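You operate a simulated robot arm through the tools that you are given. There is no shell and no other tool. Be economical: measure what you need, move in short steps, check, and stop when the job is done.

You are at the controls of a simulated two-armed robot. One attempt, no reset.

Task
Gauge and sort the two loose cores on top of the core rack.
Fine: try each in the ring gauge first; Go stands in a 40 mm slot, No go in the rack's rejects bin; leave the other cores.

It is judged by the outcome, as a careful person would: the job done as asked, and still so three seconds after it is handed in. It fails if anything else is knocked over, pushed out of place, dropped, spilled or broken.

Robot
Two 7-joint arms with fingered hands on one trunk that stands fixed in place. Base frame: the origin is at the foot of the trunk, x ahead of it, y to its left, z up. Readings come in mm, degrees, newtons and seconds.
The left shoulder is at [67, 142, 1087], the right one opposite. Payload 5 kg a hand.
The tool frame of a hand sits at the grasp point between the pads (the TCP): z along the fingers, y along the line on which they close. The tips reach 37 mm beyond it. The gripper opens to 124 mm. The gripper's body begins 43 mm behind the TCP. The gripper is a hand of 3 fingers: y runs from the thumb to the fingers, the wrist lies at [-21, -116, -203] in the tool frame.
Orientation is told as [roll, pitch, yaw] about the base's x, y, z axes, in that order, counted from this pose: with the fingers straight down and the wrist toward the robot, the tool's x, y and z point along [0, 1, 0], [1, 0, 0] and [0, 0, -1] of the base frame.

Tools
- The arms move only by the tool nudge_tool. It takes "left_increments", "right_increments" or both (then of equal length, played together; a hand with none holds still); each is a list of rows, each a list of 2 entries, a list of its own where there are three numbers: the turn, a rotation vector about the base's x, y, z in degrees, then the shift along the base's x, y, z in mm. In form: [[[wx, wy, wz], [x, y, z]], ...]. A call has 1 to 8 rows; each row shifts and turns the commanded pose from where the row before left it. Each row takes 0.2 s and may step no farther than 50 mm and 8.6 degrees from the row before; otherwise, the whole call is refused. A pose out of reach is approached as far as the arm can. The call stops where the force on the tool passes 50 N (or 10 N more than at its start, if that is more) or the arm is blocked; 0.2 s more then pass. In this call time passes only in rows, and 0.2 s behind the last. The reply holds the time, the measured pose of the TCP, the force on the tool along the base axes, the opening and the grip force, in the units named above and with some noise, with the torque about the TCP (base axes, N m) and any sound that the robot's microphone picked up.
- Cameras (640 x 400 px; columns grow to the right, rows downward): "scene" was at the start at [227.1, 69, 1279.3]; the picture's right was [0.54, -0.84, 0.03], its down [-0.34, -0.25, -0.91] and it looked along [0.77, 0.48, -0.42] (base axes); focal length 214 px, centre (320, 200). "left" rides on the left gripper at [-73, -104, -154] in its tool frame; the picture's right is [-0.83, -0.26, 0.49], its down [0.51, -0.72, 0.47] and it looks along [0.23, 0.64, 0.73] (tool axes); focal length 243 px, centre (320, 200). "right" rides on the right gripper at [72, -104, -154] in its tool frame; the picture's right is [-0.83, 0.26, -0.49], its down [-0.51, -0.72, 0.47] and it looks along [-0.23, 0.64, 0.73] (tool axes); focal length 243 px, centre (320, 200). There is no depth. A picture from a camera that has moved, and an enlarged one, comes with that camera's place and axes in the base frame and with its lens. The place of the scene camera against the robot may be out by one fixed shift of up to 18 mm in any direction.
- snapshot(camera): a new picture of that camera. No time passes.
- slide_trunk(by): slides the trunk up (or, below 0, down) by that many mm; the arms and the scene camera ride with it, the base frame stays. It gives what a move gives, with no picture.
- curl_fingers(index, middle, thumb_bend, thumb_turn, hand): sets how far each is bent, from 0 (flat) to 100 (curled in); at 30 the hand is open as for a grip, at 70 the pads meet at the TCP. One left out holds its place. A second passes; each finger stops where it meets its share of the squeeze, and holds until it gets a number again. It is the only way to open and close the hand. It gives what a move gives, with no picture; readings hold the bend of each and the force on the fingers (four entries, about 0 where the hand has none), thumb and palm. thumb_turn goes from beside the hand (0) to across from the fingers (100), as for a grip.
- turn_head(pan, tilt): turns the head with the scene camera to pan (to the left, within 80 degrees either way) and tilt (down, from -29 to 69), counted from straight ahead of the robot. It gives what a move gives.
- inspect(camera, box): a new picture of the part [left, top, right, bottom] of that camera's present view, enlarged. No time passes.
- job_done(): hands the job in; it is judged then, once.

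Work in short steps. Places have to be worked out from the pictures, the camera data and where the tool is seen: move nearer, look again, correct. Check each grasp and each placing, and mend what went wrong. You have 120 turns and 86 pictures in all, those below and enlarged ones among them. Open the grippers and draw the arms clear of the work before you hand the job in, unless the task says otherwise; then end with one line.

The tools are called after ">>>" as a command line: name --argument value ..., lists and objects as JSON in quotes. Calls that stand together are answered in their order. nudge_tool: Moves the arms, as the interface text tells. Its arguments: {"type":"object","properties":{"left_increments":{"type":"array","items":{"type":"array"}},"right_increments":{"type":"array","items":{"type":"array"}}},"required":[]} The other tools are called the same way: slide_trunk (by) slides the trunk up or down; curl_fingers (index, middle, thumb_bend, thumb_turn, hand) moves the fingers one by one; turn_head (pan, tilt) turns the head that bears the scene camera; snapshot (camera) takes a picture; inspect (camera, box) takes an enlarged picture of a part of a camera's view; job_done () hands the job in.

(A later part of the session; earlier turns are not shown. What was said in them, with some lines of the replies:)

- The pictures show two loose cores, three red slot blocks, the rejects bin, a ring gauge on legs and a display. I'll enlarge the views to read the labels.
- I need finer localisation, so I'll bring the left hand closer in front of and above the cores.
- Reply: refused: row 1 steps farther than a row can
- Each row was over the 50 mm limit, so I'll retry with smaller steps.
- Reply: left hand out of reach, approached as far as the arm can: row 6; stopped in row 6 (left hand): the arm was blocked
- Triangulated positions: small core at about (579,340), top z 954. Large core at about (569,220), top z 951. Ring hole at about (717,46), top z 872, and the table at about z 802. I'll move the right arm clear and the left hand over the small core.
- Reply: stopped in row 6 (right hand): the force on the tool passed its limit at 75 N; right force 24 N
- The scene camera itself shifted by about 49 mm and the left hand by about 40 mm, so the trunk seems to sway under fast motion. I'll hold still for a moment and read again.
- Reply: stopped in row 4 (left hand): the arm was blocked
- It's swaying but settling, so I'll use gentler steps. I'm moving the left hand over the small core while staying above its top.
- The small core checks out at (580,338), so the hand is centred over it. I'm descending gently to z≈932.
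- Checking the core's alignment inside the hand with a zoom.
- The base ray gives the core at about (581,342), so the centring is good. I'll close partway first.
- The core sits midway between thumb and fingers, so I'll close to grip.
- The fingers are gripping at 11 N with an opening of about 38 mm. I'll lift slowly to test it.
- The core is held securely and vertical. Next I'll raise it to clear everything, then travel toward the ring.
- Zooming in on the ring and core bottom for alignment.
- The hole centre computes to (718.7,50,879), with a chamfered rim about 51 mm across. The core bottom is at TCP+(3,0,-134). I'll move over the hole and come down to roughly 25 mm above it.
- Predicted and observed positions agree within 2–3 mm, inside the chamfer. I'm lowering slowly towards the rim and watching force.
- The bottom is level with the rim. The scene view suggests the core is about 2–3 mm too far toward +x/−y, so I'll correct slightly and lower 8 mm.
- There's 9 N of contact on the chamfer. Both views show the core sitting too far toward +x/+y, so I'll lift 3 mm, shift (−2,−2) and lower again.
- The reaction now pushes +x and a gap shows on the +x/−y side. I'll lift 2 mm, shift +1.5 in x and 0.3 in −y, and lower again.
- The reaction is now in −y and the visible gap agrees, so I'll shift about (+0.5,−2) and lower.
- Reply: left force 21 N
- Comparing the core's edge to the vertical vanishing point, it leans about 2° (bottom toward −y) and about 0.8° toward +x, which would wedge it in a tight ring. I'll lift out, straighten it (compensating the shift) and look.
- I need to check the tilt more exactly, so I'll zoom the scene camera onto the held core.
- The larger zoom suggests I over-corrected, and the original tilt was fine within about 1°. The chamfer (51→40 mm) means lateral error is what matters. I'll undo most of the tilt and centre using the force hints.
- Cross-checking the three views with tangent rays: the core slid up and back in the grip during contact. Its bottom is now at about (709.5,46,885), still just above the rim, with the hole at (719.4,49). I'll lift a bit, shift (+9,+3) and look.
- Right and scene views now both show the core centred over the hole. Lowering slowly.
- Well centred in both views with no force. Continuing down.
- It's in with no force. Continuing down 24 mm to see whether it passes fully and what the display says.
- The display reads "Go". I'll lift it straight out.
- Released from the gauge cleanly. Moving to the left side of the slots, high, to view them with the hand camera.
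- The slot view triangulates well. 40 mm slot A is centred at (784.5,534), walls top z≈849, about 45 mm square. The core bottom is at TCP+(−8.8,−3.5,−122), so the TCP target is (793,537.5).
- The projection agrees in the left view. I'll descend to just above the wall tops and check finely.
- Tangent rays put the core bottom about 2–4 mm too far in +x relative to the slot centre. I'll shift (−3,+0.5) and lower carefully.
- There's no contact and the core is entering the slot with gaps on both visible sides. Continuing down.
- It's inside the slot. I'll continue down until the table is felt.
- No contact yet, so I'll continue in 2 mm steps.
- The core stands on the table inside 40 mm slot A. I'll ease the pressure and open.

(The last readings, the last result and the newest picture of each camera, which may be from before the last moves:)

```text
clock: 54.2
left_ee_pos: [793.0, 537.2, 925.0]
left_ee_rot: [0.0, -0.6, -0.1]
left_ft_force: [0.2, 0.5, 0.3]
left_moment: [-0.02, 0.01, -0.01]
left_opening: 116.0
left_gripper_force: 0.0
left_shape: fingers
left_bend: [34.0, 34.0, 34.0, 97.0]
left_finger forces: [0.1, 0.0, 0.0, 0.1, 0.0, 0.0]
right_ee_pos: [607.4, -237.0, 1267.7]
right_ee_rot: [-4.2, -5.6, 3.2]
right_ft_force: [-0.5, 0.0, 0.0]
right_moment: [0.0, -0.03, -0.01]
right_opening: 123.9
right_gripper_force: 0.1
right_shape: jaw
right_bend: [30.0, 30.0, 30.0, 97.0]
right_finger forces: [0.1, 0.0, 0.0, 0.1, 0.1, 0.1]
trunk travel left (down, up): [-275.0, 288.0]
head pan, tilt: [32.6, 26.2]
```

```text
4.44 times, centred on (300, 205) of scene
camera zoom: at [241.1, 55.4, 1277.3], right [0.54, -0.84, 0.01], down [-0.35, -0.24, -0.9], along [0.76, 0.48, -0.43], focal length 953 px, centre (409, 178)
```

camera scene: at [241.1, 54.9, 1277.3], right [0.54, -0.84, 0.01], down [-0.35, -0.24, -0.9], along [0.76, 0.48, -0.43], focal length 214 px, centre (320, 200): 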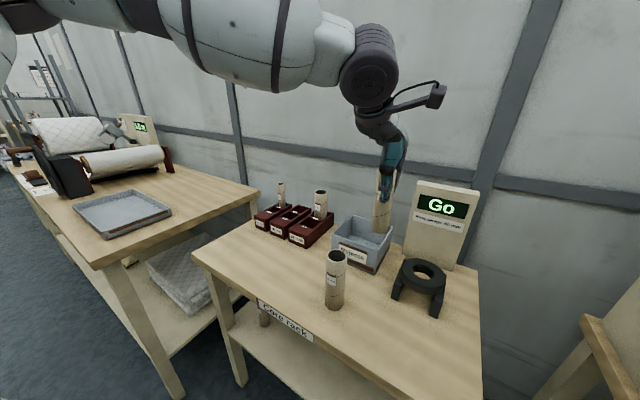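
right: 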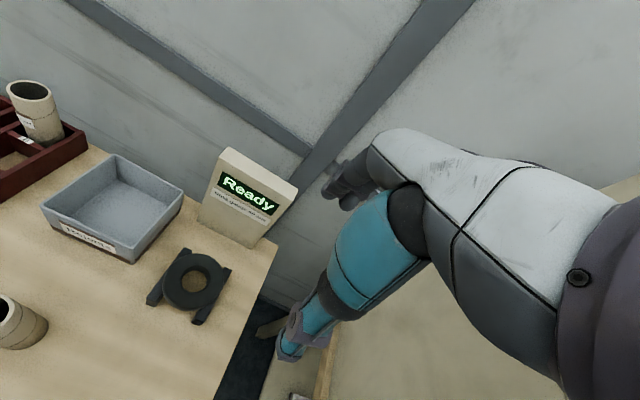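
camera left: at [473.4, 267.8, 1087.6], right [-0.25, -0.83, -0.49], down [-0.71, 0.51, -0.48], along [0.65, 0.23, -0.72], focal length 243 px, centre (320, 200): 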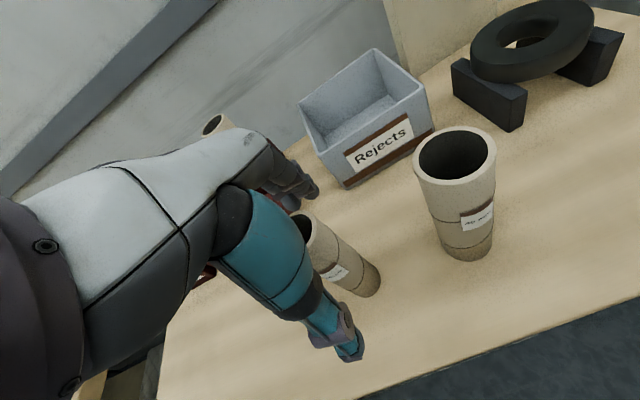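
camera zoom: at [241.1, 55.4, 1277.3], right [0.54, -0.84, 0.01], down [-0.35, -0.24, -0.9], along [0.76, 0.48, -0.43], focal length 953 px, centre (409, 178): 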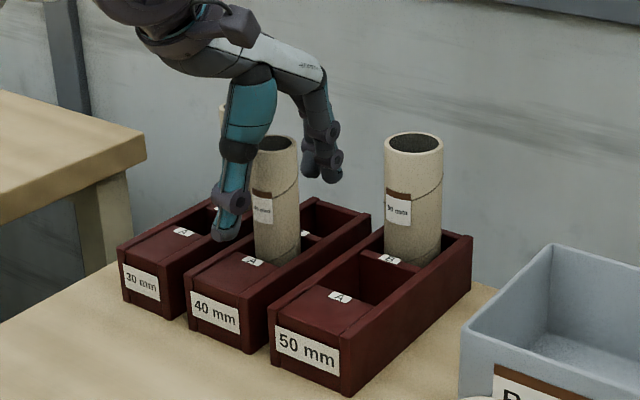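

Standing freely in the slot. I'll rise vertically, then travel to the large core.

>>> nudge_tool --left_increments '[[[0, 0, 0], [0, 0, 6]], [[0, 0, 0], [0, 0, 12]], [[0, 0, 0], [0, 0, 20]], [[0, 0, 0], [0, 0, 22]], [[0, 0, 0], [0, 0, 22]], [[0, 0, 0], [0, 0, 22]], [[0, 0, 0], [-8, -12, 12]], [[0, 0, 0], [-16, -22, 0]]]'

>>> nudge_tool --left_increments '[[[0, 0, 0], [-20, -28, 0]], [[0, 0, 0], [-20, -28, 0]], [[0, 0, 0], [-20, -28, 0]], [[0, 0, 0], [-20, -28, 0]], [[0, 0, 0], [-20, -28, 0]], [[0, 0, 0], [-20, -28, 0]], [[0, 0, 0], [-20, -28, 0]], [[0, 0, 0], [-20, -28, 0]]]'

>>> nudge_tool --left_increments '[[[0, 0, 0], [-16, -24, 0]], [[0, 0, 0], [-12, -18, 0]], [[0, 0, 0], [-8, -12, 0]], [[0, 0, 0], [-3, -6, 0]], [[0, 0, 0], [0, 0, 0]], [[0, 0, 0], [0, 0, 0]]]'

>>> inspect --camera "left" --box '[200, 100, 520, 300]'

```text
clock: 56.0
left_ee_pos: [766.0, 504.0, 1041.8]
left_ee_rot: [0.0, -0.6, 0.0]
left_ft_force: [0.4, -0.2, -0.3]
left_moment: [-0.02, -0.01, 0.01]
left_opening: 116.2
left_gripper_force: 0.0
left_shape: fingers
left_bend: [34.0, 34.0, 34.0, 97.0]
left_finger forces: [0.0, 0.1, 0.1, 0.0, 0.1, 0.0]
right_ee_pos: [608.0, -237.0, 1268.7]
right_ee_rot: [-4.1, -5.7, 3.1]
right_ft_force: [-0.5, 0.1, 0.2]
right_moment: [0.05, 0.01, 0.04]
right_opening: 124.4
right_gripper_force: 0.1
right_shape: jaw
right_bend: [30.0, 30.0, 30.0, 97.0]
right_finger forces: [0.0, 0.0, 0.1, 0.0, 0.1, 0.1]
trunk travel left (down, up): [-275.0, 288.0]
head pan, tilt: [32.6, 26.2]
```

```text
clock: 57.8
left_ee_pos: [606.2, 280.3, 1041.1]
left_ee_rot: [0.0, -0.5, 0.1]
left_ft_force: [0.0, 0.4, -0.3]
left_moment: [0.02, -0.03, -0.01]
left_opening: 116.4
left_gripper_force: 0.0
left_shape: fingers
left_bend: [34.0, 34.0, 34.0, 97.0]
left_finger forces: [0.0, 0.0, 0.1, 0.0, 0.0, 0.0]
right_ee_pos: [607.7, -238.2, 1268.7]
right_ee_rot: [-4.1, -5.6, 3.3]
right_ft_force: [-0.3, -0.1, -1.1]
right_moment: [-0.01, -0.03, -0.02]
right_opening: 124.0
right_gripper_force: 0.0
right_shape: jaw
right_bend: [30.0, 30.0, 30.0, 97.0]
right_finger forces: [0.1, 0.0, 0.1, 0.1, 0.0, 0.0]
trunk travel left (down, up): [-275.0, 288.0]
head pan, tilt: [32.6, 26.2]
```

```text
clock: 59.2
left_ee_pos: [569.3, 221.6, 1036.6]
left_ee_rot: [-0.1, -0.5, 0.0]
left_ft_force: [-0.3, -0.3, 0.5]
left_moment: [-0.02, -0.03, -0.02]
left_opening: 116.3
left_gripper_force: 0.1
left_shape: fingers
left_bend: [34.0, 34.0, 34.0, 97.0]
left_finger forces: [0.1, 0.1, 0.0, 0.0, 0.0, 0.0]
right_ee_pos: [608.5, -237.1, 1268.7]
right_ee_rot: [-4.0, -5.6, 3.3]
right_ft_force: [1.5, 0.3, -0.2]
right_moment: [0.01, 0.01, -0.01]
right_opening: 124.3
right_gripper_force: 0.0
right_shape: jaw
right_bend: [30.0, 30.0, 30.0, 97.0]
right_finger forces: [0.0, 0.1, 0.1, 0.1, 0.0, 0.0]
trunk travel left (down, up): [-275.0, 288.0]
head pan, tilt: [32.6, 26.2]
```

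```text
2.00 times, centred on (360, 200) of left
camera zoom: at [463.2, 148.6, 1190.1], right [-0.26, -0.83, -0.49], down [-0.72, 0.51, -0.48], along [0.65, 0.23, -0.73], focal length 485 px, centre (240, 200)
```

zoom: 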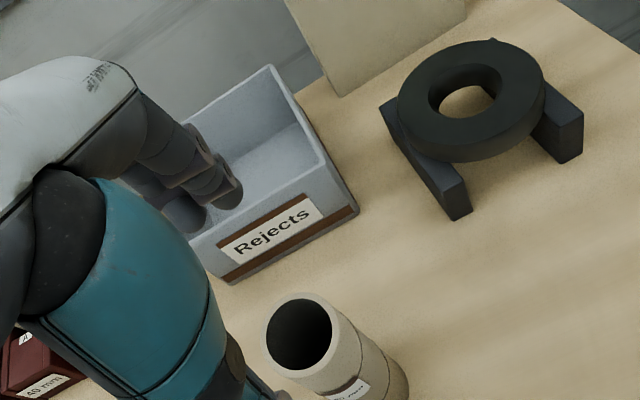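

The large core re-measures at about (570.5,217). Centring and descending to z≈927.

>>> nudge_tool --left_increments '[[[0, 0, 0], [1, -4, -6]], [[0, 0, 0], [0, 0, -14]], [[0, 0, 0], [0, 0, -18]], [[0, 0, 0], [0, 0, -18]], [[0, 0, 0], [0, 0, -18]], [[0, 0, 0], [0, 0, -18]], [[0, 0, 0], [0, 0, -12]], [[0, 0, 0], [0, 0, -4]]]'

>>> nudge_tool --left_increments '[[[0, 0, 0], [0, 0, 0]], [[0, 0, 0], [0, 0, 0]]]'

>>> inspect --camera "scene" --box '[270, 190, 400, 320]'

>>> inspect --camera "left" --box '[240, 160, 420, 340]'

```text
clock: 61.0
left_ee_pos: [572.0, 217.1, 930.2]
left_ee_rot: [-0.1, -0.4, 0.0]
left_ft_force: [0.8, 0.3, -0.4]
left_moment: [0.0, -0.02, 0.0]
left_opening: 116.4
left_gripper_force: 0.1
left_shape: fingers
left_bend: [34.0, 34.0, 34.0, 97.0]
left_finger forces: [0.1, 0.1, 0.0, 0.0, 0.0, 0.0]
right_ee_pos: [607.8, -237.5, 1268.0]
right_ee_rot: [-4.1, -5.6, 3.2]
right_ft_force: [0.1, 0.2, 0.5]
right_moment: [-0.01, -0.04, -0.02]
right_opening: 123.8
right_gripper_force: 0.2
right_shape: jaw
right_bend: [30.0, 30.0, 30.0, 97.0]
right_finger forces: [0.0, 0.1, 0.0, 0.0, 0.1, 0.0]
trunk travel left (down, up): [-275.0, 288.0]
head pan, tilt: [32.6, 26.2]
```

```text
clock: 61.6
left_ee_pos: [571.5, 216.8, 929.9]
left_ee_rot: [-0.1, -0.6, -0.1]
left_ft_force: [-0.3, -0.1, 0.5]
left_moment: [-0.02, 0.01, -0.03]
left_opening: 116.7
left_gripper_force: 0.1
left_shape: fingers
left_bend: [34.0, 34.0, 34.0, 97.0]
left_finger forces: [0.0, 0.0, 0.0, 0.0, 0.0, 0.1]
right_ee_pos: [608.2, -237.3, 1269.5]
right_ee_rot: [-4.0, -5.6, 3.2]
right_ft_force: [-0.7, 0.4, -0.1]
right_moment: [0.01, 0.0, -0.02]
right_opening: 124.1
right_gripper_force: 0.1
right_shape: jaw
right_bend: [30.0, 30.0, 30.0, 97.0]
right_finger forces: [0.0, 0.1, 0.0, 0.0, 0.0, 0.0]
trunk travel left (down, up): [-275.0, 288.0]
head pan, tilt: [32.6, 26.2]
```

```text
3.08 times, centred on (335, 255) of scene
camera zoom: at [241.1, 55.5, 1277.3], right [0.54, -0.84, 0.01], down [-0.35, -0.24, -0.9], along [0.76, 0.48, -0.43], focal length 660 px, centre (274, 31)
```

zoom: 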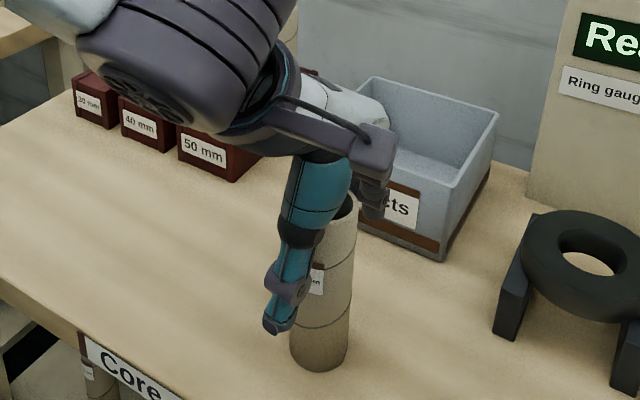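

```text
2.22 times, centred on (330, 250) of left
camera zoom: at [465.9, 144.3, 1084.0], right [-0.26, -0.83, -0.49], down [-0.72, 0.51, -0.48], along [0.65, 0.23, -0.73], focal length 539 px, centre (298, 89)
```

zoom: 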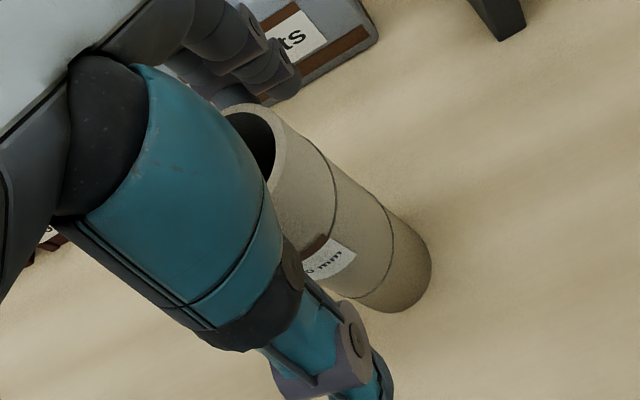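

The base circle fit gives (570.8,218.3), so I'm within 1.5 mm. I'll nudge y +1.5 and close.

>>> nudge_tool --left_increments '[[[0, 0, 0], [-0.5, 1.5, -1]], [[0, 0, 0], [0, 0, 0]]]'

>>> curl_fingers --hand "left" --index 50 --middle 50 --thumb_bend 50

>>> curl_fingers --hand "left" --index 68 --middle 68 --thumb_bend 68

>>> inspect --camera "scene" --box '[270, 190, 400, 320]'

```text
clock: 62.2
left_ee_pos: [571.1, 218.1, 928.7]
left_ee_rot: [-0.1, -0.5, 0.0]
left_ft_force: [-0.2, 0.8, -0.4]
left_moment: [-0.01, 0.0, -0.02]
left_opening: 116.4
left_gripper_force: 0.1
left_shape: fingers
left_bend: [34.0, 34.0, 34.0, 97.0]
left_finger forces: [0.0, 0.1, 0.1, 0.0, 0.0, 0.0]
right_ee_pos: [607.6, -237.5, 1268.2]
right_ee_rot: [-4.1, -5.6, 3.2]
right_ft_force: [-0.4, 0.0, -0.5]
right_moment: [0.0, 0.02, 0.02]
right_opening: 123.9
right_gripper_force: 0.0
right_shape: jaw
right_bend: [30.0, 30.0, 30.0, 97.0]
right_finger forces: [0.1, 0.0, 0.0, 0.1, 0.1, 0.0]
trunk travel left (down, up): [-275.0, 288.0]
head pan, tilt: [32.6, 26.2]
```

```text
clock: 63.2
left_ee_pos: [570.6, 218.2, 930.0]
left_ee_rot: [0.0, -0.6, 0.0]
left_ft_force: [0.4, 0.3, 0.1]
left_moment: [0.0, 0.03, 0.01]
left_opening: 68.2
left_gripper_force: 0.1
left_shape: fingers
left_bend: [50.0, 50.0, 50.0, 97.0]
left_finger forces: [0.1, 0.1, 0.1, 0.0, 0.0, 0.1]
right_ee_pos: [607.4, -237.7, 1268.4]
right_ee_rot: [-4.1, -5.6, 3.2]
right_ft_force: [0.6, 0.4, -0.5]
right_moment: [0.02, 0.01, 0.0]
right_opening: 124.3
right_gripper_force: 0.2
right_shape: jaw
right_bend: [30.0, 30.0, 30.0, 97.0]
right_finger forces: [0.0, 0.0, 0.0, 0.1, 0.1, 0.0]
trunk travel left (down, up): [-275.0, 288.0]
head pan, tilt: [32.6, 26.2]
```

```text
clock: 64.2
left_ee_pos: [571.6, 218.7, 928.3]
left_ee_rot: [-0.1, -0.6, 0.0]
left_ft_force: [0.2, -0.8, -0.1]
left_moment: [0.05, 0.01, -0.02]
left_opening: 43.5
left_gripper_force: 15.7
left_shape: fingers
left_bend: [60.0, 63.0, 59.0, 96.0]
left_finger forces: [7.2, 7.2, 0.1, 0.0, 15.6, 0.1]
right_ee_pos: [607.5, -237.3, 1268.2]
right_ee_rot: [-4.1, -5.5, 3.2]
right_ft_force: [0.6, 0.1, 0.9]
right_moment: [0.0, 0.01, 0.02]
right_opening: 124.3
right_gripper_force: 0.0
right_shape: jaw
right_bend: [30.0, 30.0, 30.0, 97.0]
right_finger forces: [0.0, 0.1, 0.1, 0.0, 0.0, 0.0]
trunk travel left (down, up): [-275.0, 288.0]
head pan, tilt: [32.6, 26.2]
```

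```text
3.08 times, centred on (335, 255) of scene
camera zoom: at [241.1, 55.5, 1277.2], right [0.54, -0.84, 0.01], down [-0.35, -0.24, -0.9], along [0.76, 0.48, -0.43], focal length 660 px, centre (274, 31)
```

zoom: 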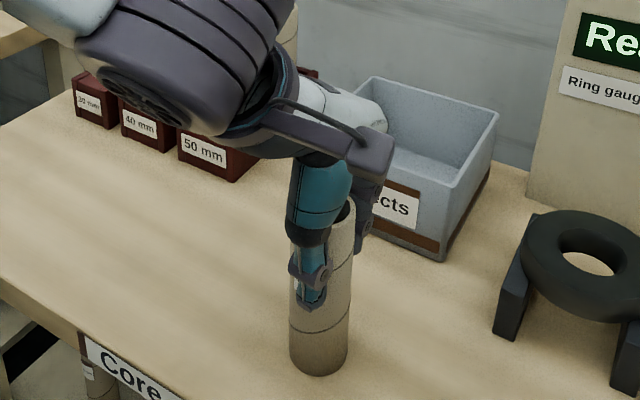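

A firm grip at 15.7 N with an opening of 43.5 mm. Lifting, then travelling to the ring.

>>> nudge_tool --left_increments '[[[0, 0, 0], [0, 0, 5]], [[0, 0, 0], [0, 0, 12]], [[0, 0, 0], [0, 0, 20]], [[0, 0, 0], [0, 0, 24]], [[0, 0, 0], [0, 0, 24]], [[0, 0, 0], [0, 0, 22]], [[0, 0, 0], [6, -7, 12]], [[0, 0, 0], [12, -14, 4]]]'

>>> nudge_tool --left_increments '[[[0, 0, 0], [18, -20, 0]], [[0, 0, 0], [20, -23, 0]], [[0, 0, 0], [22, -25, 0]], [[0, 0, 0], [22, -25, 0]], [[0, 0, 0], [20, -23, 0]], [[0, 0, 0], [16, -18, 0]], [[0, 0, 0], [8, -9, 0]], [[0, 0, 0], [4, -4, 0]]]'

>>> nudge_tool --left_increments '[[[0, 0, 0], [0, 0, -4]], [[0, 0, 0], [0, 0, -8]], [[0, 0, 0], [0, 0, -8]], [[0, 0, 0], [0, 0, -4]], [[0, 0, 0], [0, 0, 0]], [[0, 0, 0], [0, 0, 0]]]'

>>> inspect --camera "right" --box '[40, 110, 160, 250]'

>>> inspect --camera "scene" --box '[395, 195, 465, 295]'

```text
clock: 66.0
left_ee_pos: [585.1, 196.5, 1051.5]
left_ee_rot: [-0.2, -0.3, 0.0]
left_ft_force: [0.2, 0.1, -0.2]
left_moment: [-0.04, 0.02, -0.01]
left_opening: 43.5
left_gripper_force: 15.0
left_shape: fingers
left_bend: [60.0, 63.0, 59.0, 96.0]
left_finger forces: [7.4, 6.9, 0.0, 0.1, 15.6, 0.0]
right_ee_pos: [608.4, -236.4, 1268.5]
right_ee_rot: [-4.2, -5.6, 3.3]
right_ft_force: [0.3, -0.8, 0.7]
right_moment: [0.04, -0.01, 0.0]
right_opening: 124.0
right_gripper_force: 0.0
right_shape: jaw
right_bend: [30.0, 30.0, 30.0, 97.0]
right_finger forces: [0.0, 0.1, 0.0, 0.1, 0.0, 0.1]
trunk travel left (down, up): [-275.0, 288.0]
head pan, tilt: [32.6, 26.2]
```

```text
clock: 67.8
left_ee_pos: [716.1, 51.1, 1055.3]
left_ee_rot: [-0.1, -0.5, 0.0]
left_ft_force: [-0.5, 0.4, -0.6]
left_moment: [-0.01, -0.05, 0.01]
left_opening: 43.0
left_gripper_force: 15.3
left_shape: fingers
left_bend: [60.0, 63.0, 59.0, 96.0]
left_finger forces: [7.4, 7.1, 0.0, 0.1, 15.4, 0.0]
right_ee_pos: [608.5, -237.1, 1268.7]
right_ee_rot: [-4.2, -5.6, 3.2]
right_ft_force: [-0.4, 0.3, -0.1]
right_moment: [0.02, 0.01, 0.01]
right_opening: 123.9
right_gripper_force: 0.1
right_shape: jaw
right_bend: [30.0, 30.0, 30.0, 97.0]
right_finger forces: [0.0, 0.1, 0.0, 0.0, 0.0, 0.1]
trunk travel left (down, up): [-275.0, 288.0]
head pan, tilt: [32.6, 26.2]
```

```text
clock: 69.2
left_ee_pos: [716.0, 49.7, 1031.0]
left_ee_rot: [-0.1, -0.4, 0.0]
left_ft_force: [0.2, -0.3, -0.6]
left_moment: [0.02, -0.01, 0.02]
left_opening: 43.4
left_gripper_force: 14.9
left_shape: fingers
left_bend: [60.0, 63.0, 59.0, 96.0]
left_finger forces: [7.5, 7.2, 0.0, 0.0, 15.3, 0.0]
right_ee_pos: [607.9, -237.1, 1268.8]
right_ee_rot: [-4.1, -5.6, 3.1]
right_ft_force: [-0.1, -0.1, -1.1]
right_moment: [0.01, -0.02, 0.04]
right_opening: 124.0
right_gripper_force: 0.0
right_shape: jaw
right_bend: [30.0, 30.0, 30.0, 97.0]
right_finger forces: [0.0, 0.1, 0.0, 0.0, 0.0, 0.1]
trunk travel left (down, up): [-275.0, 288.0]
head pan, tilt: [32.6, 26.2]
```

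```text
2.86 times, centred on (100, 180) of right
camera zoom: at [485.8, -159.6, 1407.1], right [0.25, -0.78, 0.57], down [-0.64, -0.58, -0.5], along [0.72, -0.24, -0.65], focal length 693 px, centre (949, 257)
```

zoom: 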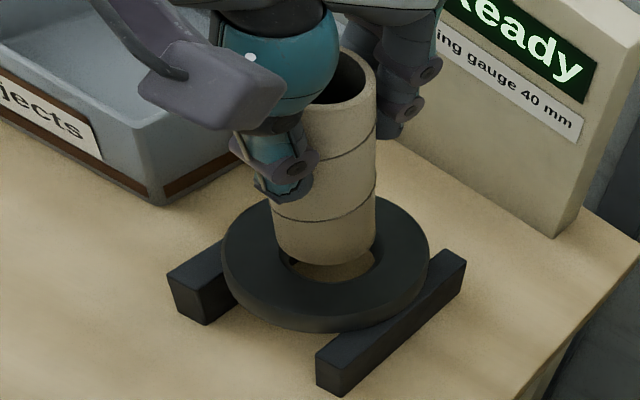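

```text
4.00 times, centred on (430, 245) of scene
camera zoom: at [241.2, 55.6, 1277.2], right [0.54, -0.84, 0.01], down [-0.35, -0.24, -0.9], along [0.76, 0.48, -0.43], focal length 858 px, centre (-120, 20)
```

zoom: 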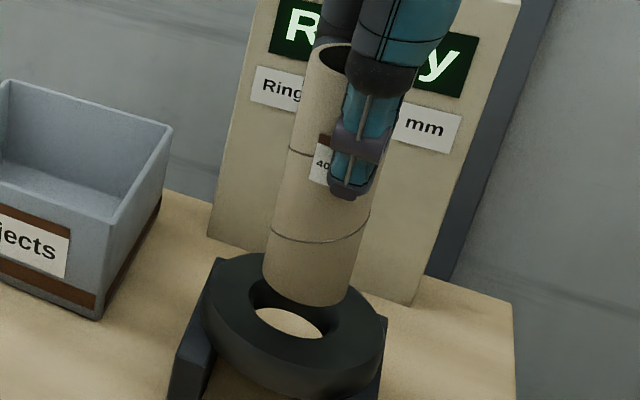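

In the right view the core is about 3 mm to the left; in the scene view it's about 1 mm toward −y. That solves to a shift of about (+5.5,+1). I'll apply it and lower to just above the rim.

>>> nudge_tool --left_increments '[[[0, 0, 0], [2.5, 0.5, 0]], [[0, 0, 0], [3, 0.5, -3]], [[0, 0, 0], [0, 0, -5]], [[0, 0, 0], [0, 0, -5]], [[0, 0, 0], [0, 0, -4]], [[0, 0, 0], [0, 0, 0]], [[0, 0, 0], [0, 0, 0]]]'

>>> inspect --camera "right" --box '[40, 120, 160, 250]'

>>> inspect --camera "scene" --box '[405, 205, 465, 290]'

```text
clock: 70.8
left_ee_pos: [720.8, 51.0, 1011.9]
left_ee_rot: [0.0, -0.5, 0.1]
left_ft_force: [-0.5, -0.5, -1.3]
left_moment: [0.0, 0.0, -0.01]
left_opening: 43.3
left_gripper_force: 14.7
left_shape: fingers
left_bend: [60.0, 63.0, 59.0, 96.0]
left_finger forces: [7.4, 7.1, 0.0, 0.0, 15.2, 0.0]
right_ee_pos: [608.0, -237.1, 1267.6]
right_ee_rot: [-4.1, -5.7, 3.3]
right_ft_force: [0.4, -0.5, -0.7]
right_moment: [0.04, 0.01, 0.0]
right_opening: 123.7
right_gripper_force: 0.0
right_shape: jaw
right_bend: [30.0, 30.0, 30.0, 97.0]
right_finger forces: [0.0, 0.0, 0.0, 0.1, 0.1, 0.0]
trunk travel left (down, up): [-275.0, 288.0]
head pan, tilt: [32.6, 26.2]
```

```text
3.08 times, centred on (100, 185) of right
camera zoom: at [485.8, -159.6, 1407.1], right [0.25, -0.78, 0.57], down [-0.64, -0.58, -0.5], along [0.72, -0.24, -0.65], focal length 746 px, centre (997, 246)
```

zoom: 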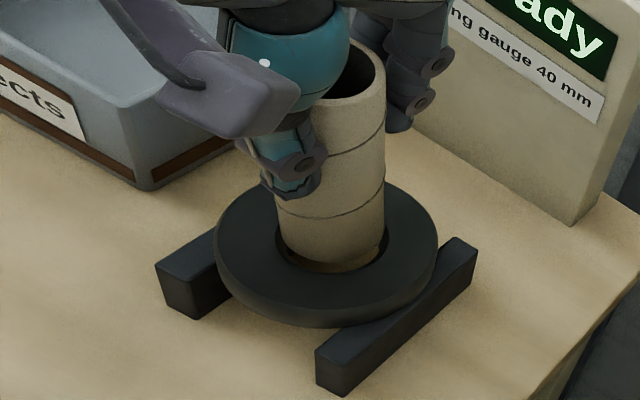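

```text
4.71 times, centred on (435, 248) of scene
camera zoom: at [241.2, 55.6, 1277.2], right [0.54, -0.84, 0.01], down [-0.35, -0.24, -0.9], along [0.76, 0.48, -0.43], focal length 1009 px, centre (-221, -24)
```

zoom: 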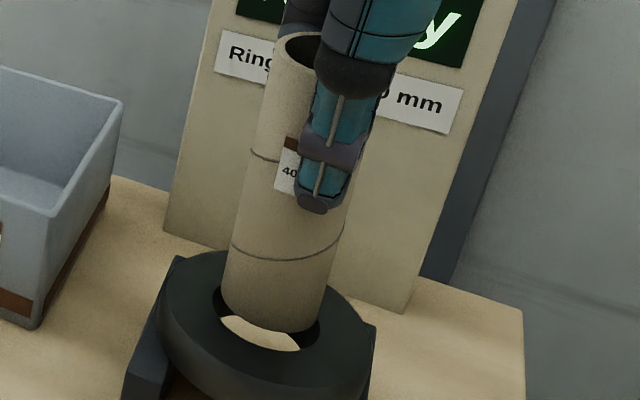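

Nearly centred. A small correction of (+1,+1.5), then lowering in 2 mm steps to feel the gauge.

>>> nudge_tool --left_increments '[[[0, 0, 0], [1, 1.5, 0]], [[0, 0, 0], [0, 0, -2]], [[0, 0, 0], [0, 0, -2]], [[0, 0, 0], [0, 0, -2]], [[0, 0, 0], [0, 0, -2]], [[0, 0, 0], [0, 0, -2]], [[0, 0, 0], [0, 0, 0]]]'

>>> inspect --camera "right" --box '[40, 60, 220, 260]'

```text
clock: 72.4
left_ee_pos: [722.7, 52.3, 1004.1]
left_ee_rot: [-0.1, -0.5, 0.0]
left_ft_force: [-0.3, -1.8, 7.3]
left_moment: [-0.01, 0.03, -0.02]
left_opening: 43.3
left_gripper_force: 15.5
left_shape: fingers
left_bend: [60.0, 63.0, 59.0, 96.0]
left_finger forces: [8.4, 7.4, 0.1, 0.0, 15.9, 0.0]
right_ee_pos: [608.1, -236.7, 1268.4]
right_ee_rot: [-4.0, -5.6, 3.2]
right_ft_force: [0.2, 0.4, 0.3]
right_moment: [0.01, 0.02, 0.0]
right_opening: 123.9
right_gripper_force: 0.0
right_shape: jaw
right_bend: [30.0, 30.0, 30.0, 97.0]
right_finger forces: [0.0, 0.0, 0.0, 0.0, 0.0, 0.0]
trunk travel left (down, up): [-275.0, 288.0]
head pan, tilt: [32.6, 26.2]
```

```text
2.00 times, centred on (130, 160) of right
camera zoom: at [485.8, -159.5, 1407.1], right [0.25, -0.78, 0.57], down [-0.64, -0.58, -0.5], along [0.72, -0.24, -0.65], focal length 485 px, centre (700, 280)
```

zoom: 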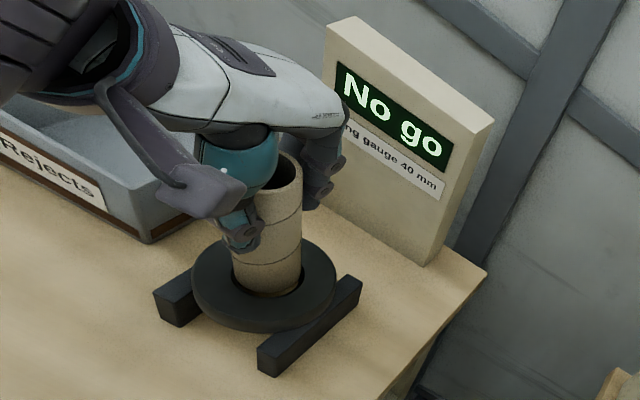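

The display reads "No go", so this core goes in the rejects bin. The bin triangulates to x 714–858, y 167–307, rim z≈893, with its centre at about (786,237). Lifting out and moving over.

>>> nudge_tool --left_increments '[[[0, 0, 0], [0, 0, 5]], [[0, 0, 0], [0, 0, 10]], [[0, 0, 0], [0, 0, 14]], [[0, 0, 0], [0, 0, 16]], [[0, 0, 0], [0, 4, 14]], [[0, 0, 0], [0, 12, 8]], [[0, 0, 0], [4, 20, 0]], [[0, 0, 0], [8, 24, 0]]]'

>>> nudge_tool --left_increments '[[[0, 0, 0], [9, 26, 0]], [[0, 0, 0], [10, 26, 0]], [[0, 0, 0], [10, 26, 0]], [[0, 0, 0], [10, 24, 0]], [[0, 0, 0], [9, 16, 0]], [[0, 0, 0], [5, 8, 0]], [[0, 0, 0], [1, 2, 0]], [[0, 0, 0], [0, 0, 0]]]'

>>> inspect --camera "left" --box '[200, 130, 520, 350]'

>>> inspect --camera "scene" --box '[250, 130, 490, 320]'

```text
clock: 74.2
left_ee_pos: [734.4, 111.3, 1071.1]
left_ee_rot: [0.0, -0.5, 0.1]
left_ft_force: [0.7, 1.0, -0.4]
left_moment: [-0.02, -0.02, -0.02]
left_opening: 43.3
left_gripper_force: 15.5
left_shape: fingers
left_bend: [60.0, 63.0, 59.0, 96.0]
left_finger forces: [7.9, 7.2, 0.0, 0.0, 15.5, 0.0]
right_ee_pos: [607.4, -235.6, 1268.7]
right_ee_rot: [-4.1, -5.6, 3.2]
right_ft_force: [-0.2, 0.6, 0.3]
right_moment: [0.01, -0.01, 0.01]
right_opening: 124.0
right_gripper_force: 0.1
right_shape: jaw
right_bend: [30.0, 30.0, 30.0, 97.0]
right_finger forces: [0.1, 0.1, 0.0, 0.1, 0.0, 0.1]
trunk travel left (down, up): [-275.0, 288.0]
head pan, tilt: [32.6, 26.2]
```

```text
clock: 76.0
left_ee_pos: [788.1, 239.2, 1070.8]
left_ee_rot: [0.0, -0.5, 0.1]
left_ft_force: [0.3, 0.9, -0.6]
left_moment: [-0.01, -0.01, -0.01]
left_opening: 43.3
left_gripper_force: 14.8
left_shape: fingers
left_bend: [60.0, 63.0, 59.0, 96.0]
left_finger forces: [7.9, 7.2, 0.0, 0.0, 15.4, 0.0]
right_ee_pos: [608.3, -236.3, 1268.0]
right_ee_rot: [-4.1, -5.6, 3.2]
right_ft_force: [0.7, 0.3, -0.1]
right_moment: [-0.01, 0.02, 0.0]
right_opening: 124.1
right_gripper_force: 0.0
right_shape: jaw
right_bend: [30.0, 30.0, 30.0, 97.0]
right_finger forces: [0.0, 0.0, 0.1, 0.0, 0.0, 0.1]
trunk travel left (down, up): [-275.0, 288.0]
head pan, tilt: [32.6, 26.2]
```

```text
1.82 times, centred on (360, 240) of left
camera zoom: at [683.4, 166.9, 1224.0], right [-0.26, -0.83, -0.49], down [-0.72, 0.51, -0.48], along [0.65, 0.23, -0.73], focal length 441 px, centre (247, 127)
```

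zoom: 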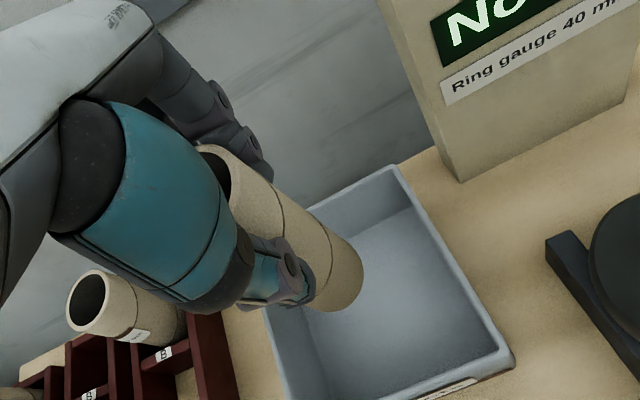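

```text
2.11 times, centred on (370, 225) of scene
camera zoom: at [241.2, 55.7, 1277.2], right [0.54, -0.84, 0.01], down [-0.35, -0.24, -0.9], along [0.76, 0.48, -0.43], focal length 452 px, centre (215, 147)
```

zoom: 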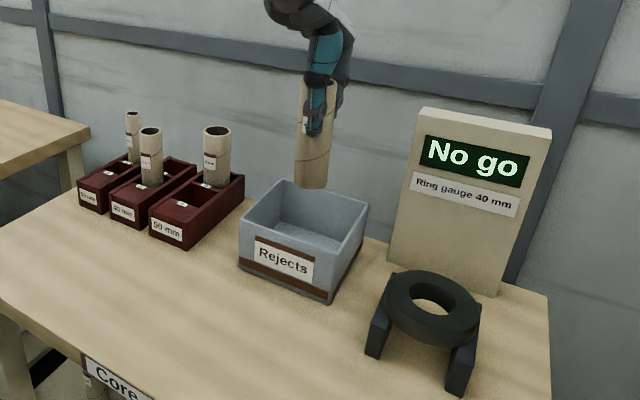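

The bin corners are confirmed and the core is over the bin centre. Descending into the bin.

>>> nudge_tool --left_increments '[[[0, 0, 0], [0, 0, -8]], [[0, 0, 0], [0, 0, -14]], [[0, 0, 0], [0, 0, -18]], [[0, 0, 0], [0, 0, -18]], [[0, 0, 0], [0, 0, -18]], [[0, 0, 0], [0, 0, -16]], [[0, 0, 0], [0, 0, -12]], [[0, 0, 0], [0, 0, -6]]]'

>>> nudge_tool --left_increments '[[[0, 0, 0], [0, 0, -4]], [[0, 0, 0], [0, 0, -4]], [[0, 0, 0], [0, 0, -3]], [[0, 0, 0], [0, 0, -3]], [[0, 0, 0], [0, 0, 0]]]'

>>> inspect --camera "left" --box '[200, 130, 520, 350]'

```text
clock: 77.8
left_ee_pos: [789.7, 238.7, 960.7]
left_ee_rot: [0.0, -0.5, 0.1]
left_ft_force: [-0.2, -0.5, -0.7]
left_moment: [-0.02, 0.04, -0.01]
left_opening: 43.4
left_gripper_force: 15.4
left_shape: fingers
left_bend: [60.0, 63.0, 59.0, 96.0]
left_finger forces: [7.7, 7.3, 0.0, 0.0, 15.4, 0.0]
right_ee_pos: [607.8, -236.0, 1269.5]
right_ee_rot: [-4.1, -5.6, 3.2]
right_ft_force: [-0.2, 0.3, 0.5]
right_moment: [-0.01, 0.01, 0.03]
right_opening: 124.1
right_gripper_force: 0.0
right_shape: jaw
right_bend: [30.0, 30.0, 30.0, 97.0]
right_finger forces: [0.1, 0.0, 0.0, 0.0, 0.0, 0.1]
trunk travel left (down, up): [-275.0, 288.0]
head pan, tilt: [32.6, 26.2]
```

```text
clock: 79.0
left_ee_pos: [792.3, 240.1, 946.5]
left_ee_rot: [-0.1, -0.5, -0.1]
left_ft_force: [0.9, 0.0, -0.9]
left_moment: [0.0, -0.03, 0.01]
left_opening: 43.3
left_gripper_force: 15.5
left_shape: fingers
left_bend: [60.0, 63.0, 59.0, 96.0]
left_finger forces: [7.7, 7.3, 0.0, 0.0, 15.4, 0.0]
right_ee_pos: [608.2, -237.5, 1269.3]
right_ee_rot: [-4.1, -5.6, 3.2]
right_ft_force: [0.2, 0.3, -0.7]
right_moment: [0.0, -0.01, 0.0]
right_opening: 124.3
right_gripper_force: 0.1
right_shape: jaw
right_bend: [30.0, 30.0, 30.0, 97.0]
right_finger forces: [0.0, 0.0, 0.0, 0.0, 0.1, 0.0]
trunk travel left (down, up): [-275.0, 288.0]
head pan, tilt: [32.6, 26.2]
```

```text
1.82 times, centred on (360, 240) of left
camera zoom: at [685.8, 167.5, 1099.6], right [-0.26, -0.83, -0.49], down [-0.72, 0.51, -0.48], along [0.65, 0.23, -0.73], focal length 441 px, centre (247, 127)
```

zoom: 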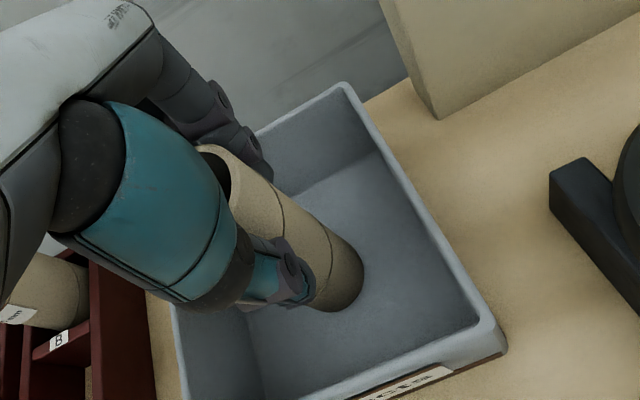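

Inside the bin with good margins. Lowering in small steps until the floor is felt.

>>> nudge_tool --left_increments '[[[0, 0, 0], [0, 0, -2]], [[0, 0, 0], [0, 0, -2]], [[0, 0, 0], [0, 0, -2]], [[0, 0, 0], [0, 0, -2]], [[0, 0, 0], [0, 0, -2]], [[0, 0, 0], [0, 0, 0]]]'

```text
clock: 80.4
left_ee_pos: [790.5, 240.4, 936.4]
left_ee_rot: [-0.1, -0.4, 0.0]
left_ft_force: [-0.3, 0.2, -1.0]
left_moment: [0.02, -0.01, 0.0]
left_opening: 43.7
left_gripper_force: 15.0
left_shape: fingers
left_bend: [60.0, 63.0, 59.0, 96.0]
left_finger forces: [7.7, 7.2, 0.0, 0.0, 15.4, 0.0]
right_ee_pos: [608.4, -235.8, 1267.9]
right_ee_rot: [-4.1, -5.6, 3.2]
right_ft_force: [0.5, -0.2, -0.3]
right_moment: [-0.01, 0.0, -0.02]
right_opening: 124.1
right_gripper_force: 0.1
right_shape: jaw
right_bend: [30.0, 30.0, 30.0, 97.0]
right_finger forces: [0.0, 0.0, 0.0, 0.1, 0.1, 0.0]
trunk travel left (down, up): [-275.0, 288.0]
head pan, tilt: [32.6, 26.2]
```

No contact yet. A few more 1.5 mm steps.

>>> nudge_tool --left_increments '[[[0, 0, 0], [0, 0, -1.5]], [[0, 0, 0], [0, 0, -1.5]], [[0, 0, 0], [0, 0, -1.5]], [[0, 0, 0], [0, 0, 0]]]'

```text
clock: 81.4
left_ee_pos: [792.0, 240.5, 933.3]
left_ee_rot: [-0.1, -0.6, 0.0]
left_ft_force: [2.6, -3.4, 20.3]
left_moment: [-0.17, -0.03, -0.06]
left_opening: 42.9
left_gripper_force: 17.8
left_shape: fingers
left_bend: [60.0, 63.0, 59.0, 96.0]
left_finger forces: [10.0, 8.2, 0.1, 0.0, 16.9, 0.1]
right_ee_pos: [609.4, -236.6, 1268.6]
right_ee_rot: [-4.1, -5.6, 3.2]
right_ft_force: [-0.3, -0.2, 0.1]
right_moment: [0.0, -0.03, 0.01]
right_opening: 124.3
right_gripper_force: 0.0
right_shape: jaw
right_bend: [30.0, 30.0, 30.0, 97.0]
right_finger forces: [0.0, 0.0, 0.0, 0.0, 0.0, 0.0]
trunk travel left (down, up): [-275.0, 288.0]
head pan, tilt: [32.6, 26.2]
```

The floor is felt at 20 N. I'll ease up and open partially.

>>> nudge_tool --left_increments '[[[0, 0, 0], [0, 0, 1.5]], [[0, 0, 0], [0, 0, 0]]]'

>>> curl_fingers --hand "left" --index 50 --middle 50 --thumb_bend 50

>>> curl_fingers --hand "left" --index 44 --middle 44 --thumb_bend 44

>>> inspect --camera "left" --box '[200, 130, 520, 350]'

```text
clock: 82.0
left_ee_pos: [789.9, 240.4, 933.8]
left_ee_rot: [-0.1, -0.5, 0.0]
left_ft_force: [3.6, -3.8, 16.9]
left_moment: [-0.14, -0.13, -0.02]
left_opening: 43.0
left_gripper_force: 17.0
left_shape: fingers
left_bend: [60.0, 63.0, 59.0, 96.0]
left_finger forces: [10.4, 8.3, 0.0, 0.1, 16.6, 0.0]
right_ee_pos: [609.0, -237.1, 1268.5]
right_ee_rot: [-4.1, -5.5, 3.1]
right_ft_force: [-0.5, -0.4, -0.2]
right_moment: [-0.01, -0.01, -0.02]
right_opening: 123.7
right_gripper_force: 0.0
right_shape: jaw
right_bend: [30.0, 30.0, 30.0, 97.0]
right_finger forces: [0.0, 0.1, 0.0, 0.0, 0.0, 0.1]
trunk travel left (down, up): [-275.0, 288.0]
head pan, tilt: [32.6, 26.2]
```

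```text
clock: 83.0
left_ee_pos: [790.8, 241.1, 932.2]
left_ee_rot: [0.0, -0.5, 0.0]
left_ft_force: [0.0, 0.7, 0.5]
left_moment: [-0.01, -0.03, -0.01]
left_opening: 67.5
left_gripper_force: 0.1
left_shape: fingers
left_bend: [50.0, 50.0, 50.0, 97.0]
left_finger forces: [0.0, 0.0, 0.0, 0.1, 0.0, 0.1]
right_ee_pos: [608.5, -237.2, 1268.0]
right_ee_rot: [-4.1, -5.6, 3.2]
right_ft_force: [0.2, 0.0, 0.1]
right_moment: [0.0, 0.0, 0.02]
right_opening: 123.9
right_gripper_force: 0.1
right_shape: jaw
right_bend: [30.0, 30.0, 30.0, 97.0]
right_finger forces: [0.0, 0.0, 0.0, 0.0, 0.0, 0.0]
trunk travel left (down, up): [-275.0, 288.0]
head pan, tilt: [32.6, 26.2]
```

```text
clock: 84.0
left_ee_pos: [791.4, 241.8, 933.8]
left_ee_rot: [-0.1, -0.6, -0.1]
left_ft_force: [-0.1, 0.2, -0.3]
left_moment: [0.0, -0.03, 0.0]
left_opening: 85.7
left_gripper_force: 0.1
left_shape: fingers
left_bend: [44.0, 44.0, 44.0, 97.0]
left_finger forces: [0.0, 0.0, 0.1, 0.1, 0.0, 0.0]
right_ee_pos: [608.2, -235.8, 1268.7]
right_ee_rot: [-4.2, -5.6, 3.2]
right_ft_force: [-0.1, 0.1, -0.7]
right_moment: [0.0, -0.03, 0.01]
right_opening: 123.9
right_gripper_force: 0.1
right_shape: jaw
right_bend: [30.0, 30.0, 30.0, 97.0]
right_finger forces: [0.0, 0.1, 0.0, 0.0, 0.1, 0.0]
trunk travel left (down, up): [-275.0, 288.0]
head pan, tilt: [32.6, 26.2]
```

```text
1.82 times, centred on (360, 240) of left
camera zoom: at [685.8, 168.4, 1086.3], right [-0.26, -0.83, -0.49], down [-0.72, 0.51, -0.48], along [0.65, 0.23, -0.73], focal length 441 px, centre (247, 127)
```

zoom: 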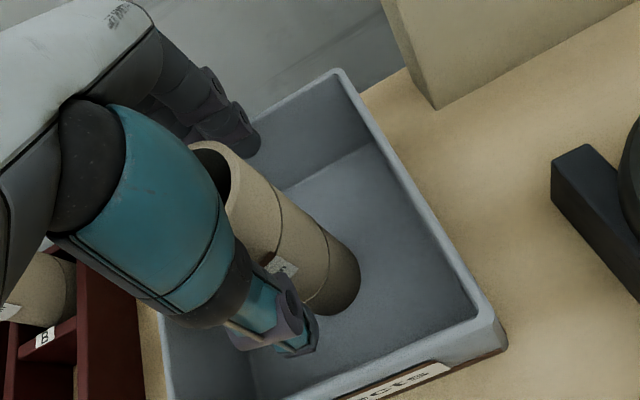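

Released, and the core stands in the bin. I'll rise vertically, retreat toward the robot and open the hand.

>>> nudge_tool --left_increments '[[[0, 0, 0], [0, 0, 5]], [[0, 0, 0], [0, 0, 10]], [[0, 0, 0], [0, 0, 18]], [[0, 0, 0], [0, 0, 22]], [[0, 0, 0], [0, 0, 24]], [[0, 0, 0], [0, 0, 24]], [[0, 0, 0], [0, 0, 24]], [[0, 0, 0], [0, 0, 20]]]'

>>> nudge_tool --left_increments '[[[0, 0, 0], [-10, 6, 14]], [[0, 0, 0], [-20, 12, 10]], [[0, 0, 0], [-24, 14, 6]], [[0, 0, 0], [-24, 14, 0]], [[0, 0, 0], [-24, 14, 0]], [[0, 0, 0], [-24, 14, 0]], [[0, 0, 0], [-16, 10, 0]], [[0, 0, 0], [-6, 4, 0]]]'

>>> curl_fingers --hand "left" --index 30 --middle 30 --thumb_bend 30

>>> inspect --camera "scene" --box '[230, 130, 500, 340]'

```text
clock: 85.8
left_ee_pos: [788.6, 241.3, 1081.9]
left_ee_rot: [-0.1, -0.6, 0.0]
left_ft_force: [-0.5, -0.5, -0.9]
left_moment: [-0.02, 0.0, 0.0]
left_opening: 85.9
left_gripper_force: 0.1
left_shape: fingers
left_bend: [44.0, 44.0, 44.0, 97.0]
left_finger forces: [0.1, 0.0, 0.1, 0.0, 0.1, 0.0]
right_ee_pos: [607.5, -236.7, 1269.2]
right_ee_rot: [-4.1, -5.6, 3.2]
right_ft_force: [1.6, 0.7, 0.4]
right_moment: [-0.01, -0.01, 0.02]
right_opening: 124.1
right_gripper_force: 0.0
right_shape: jaw
right_bend: [30.0, 30.0, 30.0, 97.0]
right_finger forces: [0.0, 0.0, 0.0, 0.0, 0.0, 0.0]
trunk travel left (down, up): [-275.0, 288.0]
head pan, tilt: [32.6, 26.2]
```

```text
clock: 87.6
left_ee_pos: [640.6, 329.5, 1109.4]
left_ee_rot: [0.0, -0.4, 0.0]
left_ft_force: [0.6, 0.1, 1.7]
left_moment: [0.0, 0.03, -0.03]
left_opening: 85.8
left_gripper_force: 0.0
left_shape: fingers
left_bend: [44.0, 44.0, 44.0, 97.0]
left_finger forces: [0.0, 0.1, 0.1, 0.0, 0.0, 0.0]
right_ee_pos: [609.8, -237.2, 1267.2]
right_ee_rot: [-4.1, -5.5, 3.2]
right_ft_force: [0.7, 1.0, -0.6]
right_moment: [0.0, 0.0, 0.0]
right_opening: 124.1
right_gripper_force: 0.1
right_shape: jaw
right_bend: [30.0, 30.0, 30.0, 97.0]
right_finger forces: [0.0, 0.1, 0.1, 0.1, 0.0, 0.0]
trunk travel left (down, up): [-275.0, 288.0]
head pan, tilt: [32.6, 26.2]
```

```text
clock: 88.6
left_ee_pos: [639.9, 329.2, 1107.5]
left_ee_rot: [-0.1, -0.5, 0.0]
left_ft_force: [-0.1, 0.3, -1.1]
left_moment: [0.01, -0.02, -0.01]
left_opening: 128.3
left_gripper_force: 0.1
left_shape: fingers
left_bend: [30.0, 30.0, 30.0, 97.0]
left_finger forces: [0.0, 0.0, 0.1, 0.1, 0.0, 0.0]
right_ee_pos: [608.5, -236.2, 1268.5]
right_ee_rot: [-4.2, -5.6, 3.2]
right_ft_force: [0.1, 0.2, -0.4]
right_moment: [-0.03, -0.01, 0.03]
right_opening: 124.2
right_gripper_force: 0.1
right_shape: jaw
right_bend: [30.0, 30.0, 30.0, 97.0]
right_finger forces: [0.1, 0.0, 0.0, 0.0, 0.1, 0.0]
trunk travel left (down, up): [-275.0, 288.0]
head pan, tilt: [32.6, 26.2]
```

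```text
1.90 times, centred on (365, 235) of scene
camera zoom: at [241.2, 55.8, 1277.2], right [0.54, -0.84, 0.01], down [-0.35, -0.24, -0.9], along [0.76, 0.48, -0.43], focal length 408 px, centre (234, 133)
```

zoom: 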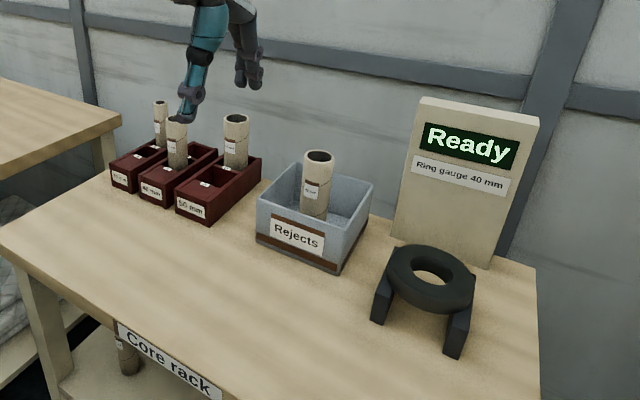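

Everything stands as asked and the gauge hasn't moved. I'll draw the left arm further up and back.

>>> nudge_tool --left_increments '[[[0, 0, 0], [-8, 8, 10]], [[0, 0, 0], [-16, 18, 14]], [[0, 0, 0], [-20, 22, 16]], [[0, 0, 0], [-20, 22, 16]], [[0, 0, 0], [-20, 22, 16]], [[0, 0, 0], [-18, 20, 12]], [[0, 0, 0], [-10, 10, 6]], [[0, 0, 0], [0, 0, 0]]]'

>>> snapshot --camera "scene"

```text
clock: 90.4
left_ee_pos: [527.1, 452.0, 1196.2]
left_ee_rot: [-0.1, -0.4, 0.1]
left_ft_force: [-0.2, -0.3, 1.1]
left_moment: [0.0, -0.04, 0.0]
left_opening: 128.7
left_gripper_force: 0.0
left_shape: fingers
left_bend: [30.0, 30.0, 30.0, 97.0]
left_finger forces: [0.0, 0.0, 0.0, 0.0, 0.0, 0.0]
right_ee_pos: [606.8, -236.8, 1268.7]
right_ee_rot: [-4.1, -5.6, 3.3]
right_ft_force: [0.5, 0.5, 0.6]
right_moment: [-0.03, 0.03, 0.03]
right_opening: 124.3
right_gripper_force: 0.1
right_shape: jaw
right_bend: [30.0, 30.0, 30.0, 97.0]
right_finger forces: [0.0, 0.1, 0.1, 0.0, 0.0, 0.0]
trunk travel left (down, up): [-275.0, 288.0]
head pan, tilt: [32.6, 26.2]
```

```text
10 pictures are left
camera scene: at [241.2, 55.8, 1277.2], right [0.54, -0.84, 0.01], down [-0.35, -0.24, -0.9], along [0.76, 0.48, -0.43], focal length 214 px, centre (320, 200)
```

scene: 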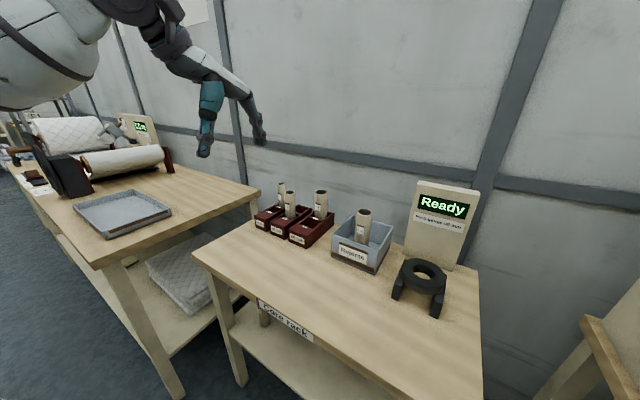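

The Go core stands in a 40 mm slot, the No go core is in the rejects bin, and nothing else was disturbed. Both hands are open and clear, so I'm handing in.

>>> job_done

```text
The job is handed in.
```

Both loose cores were tried in the 40 mm ring gauge: the smaller one read Go and stands in 40 mm slot A, the larger one read No go and stands in the rejects bin, and the other cores were left alone.
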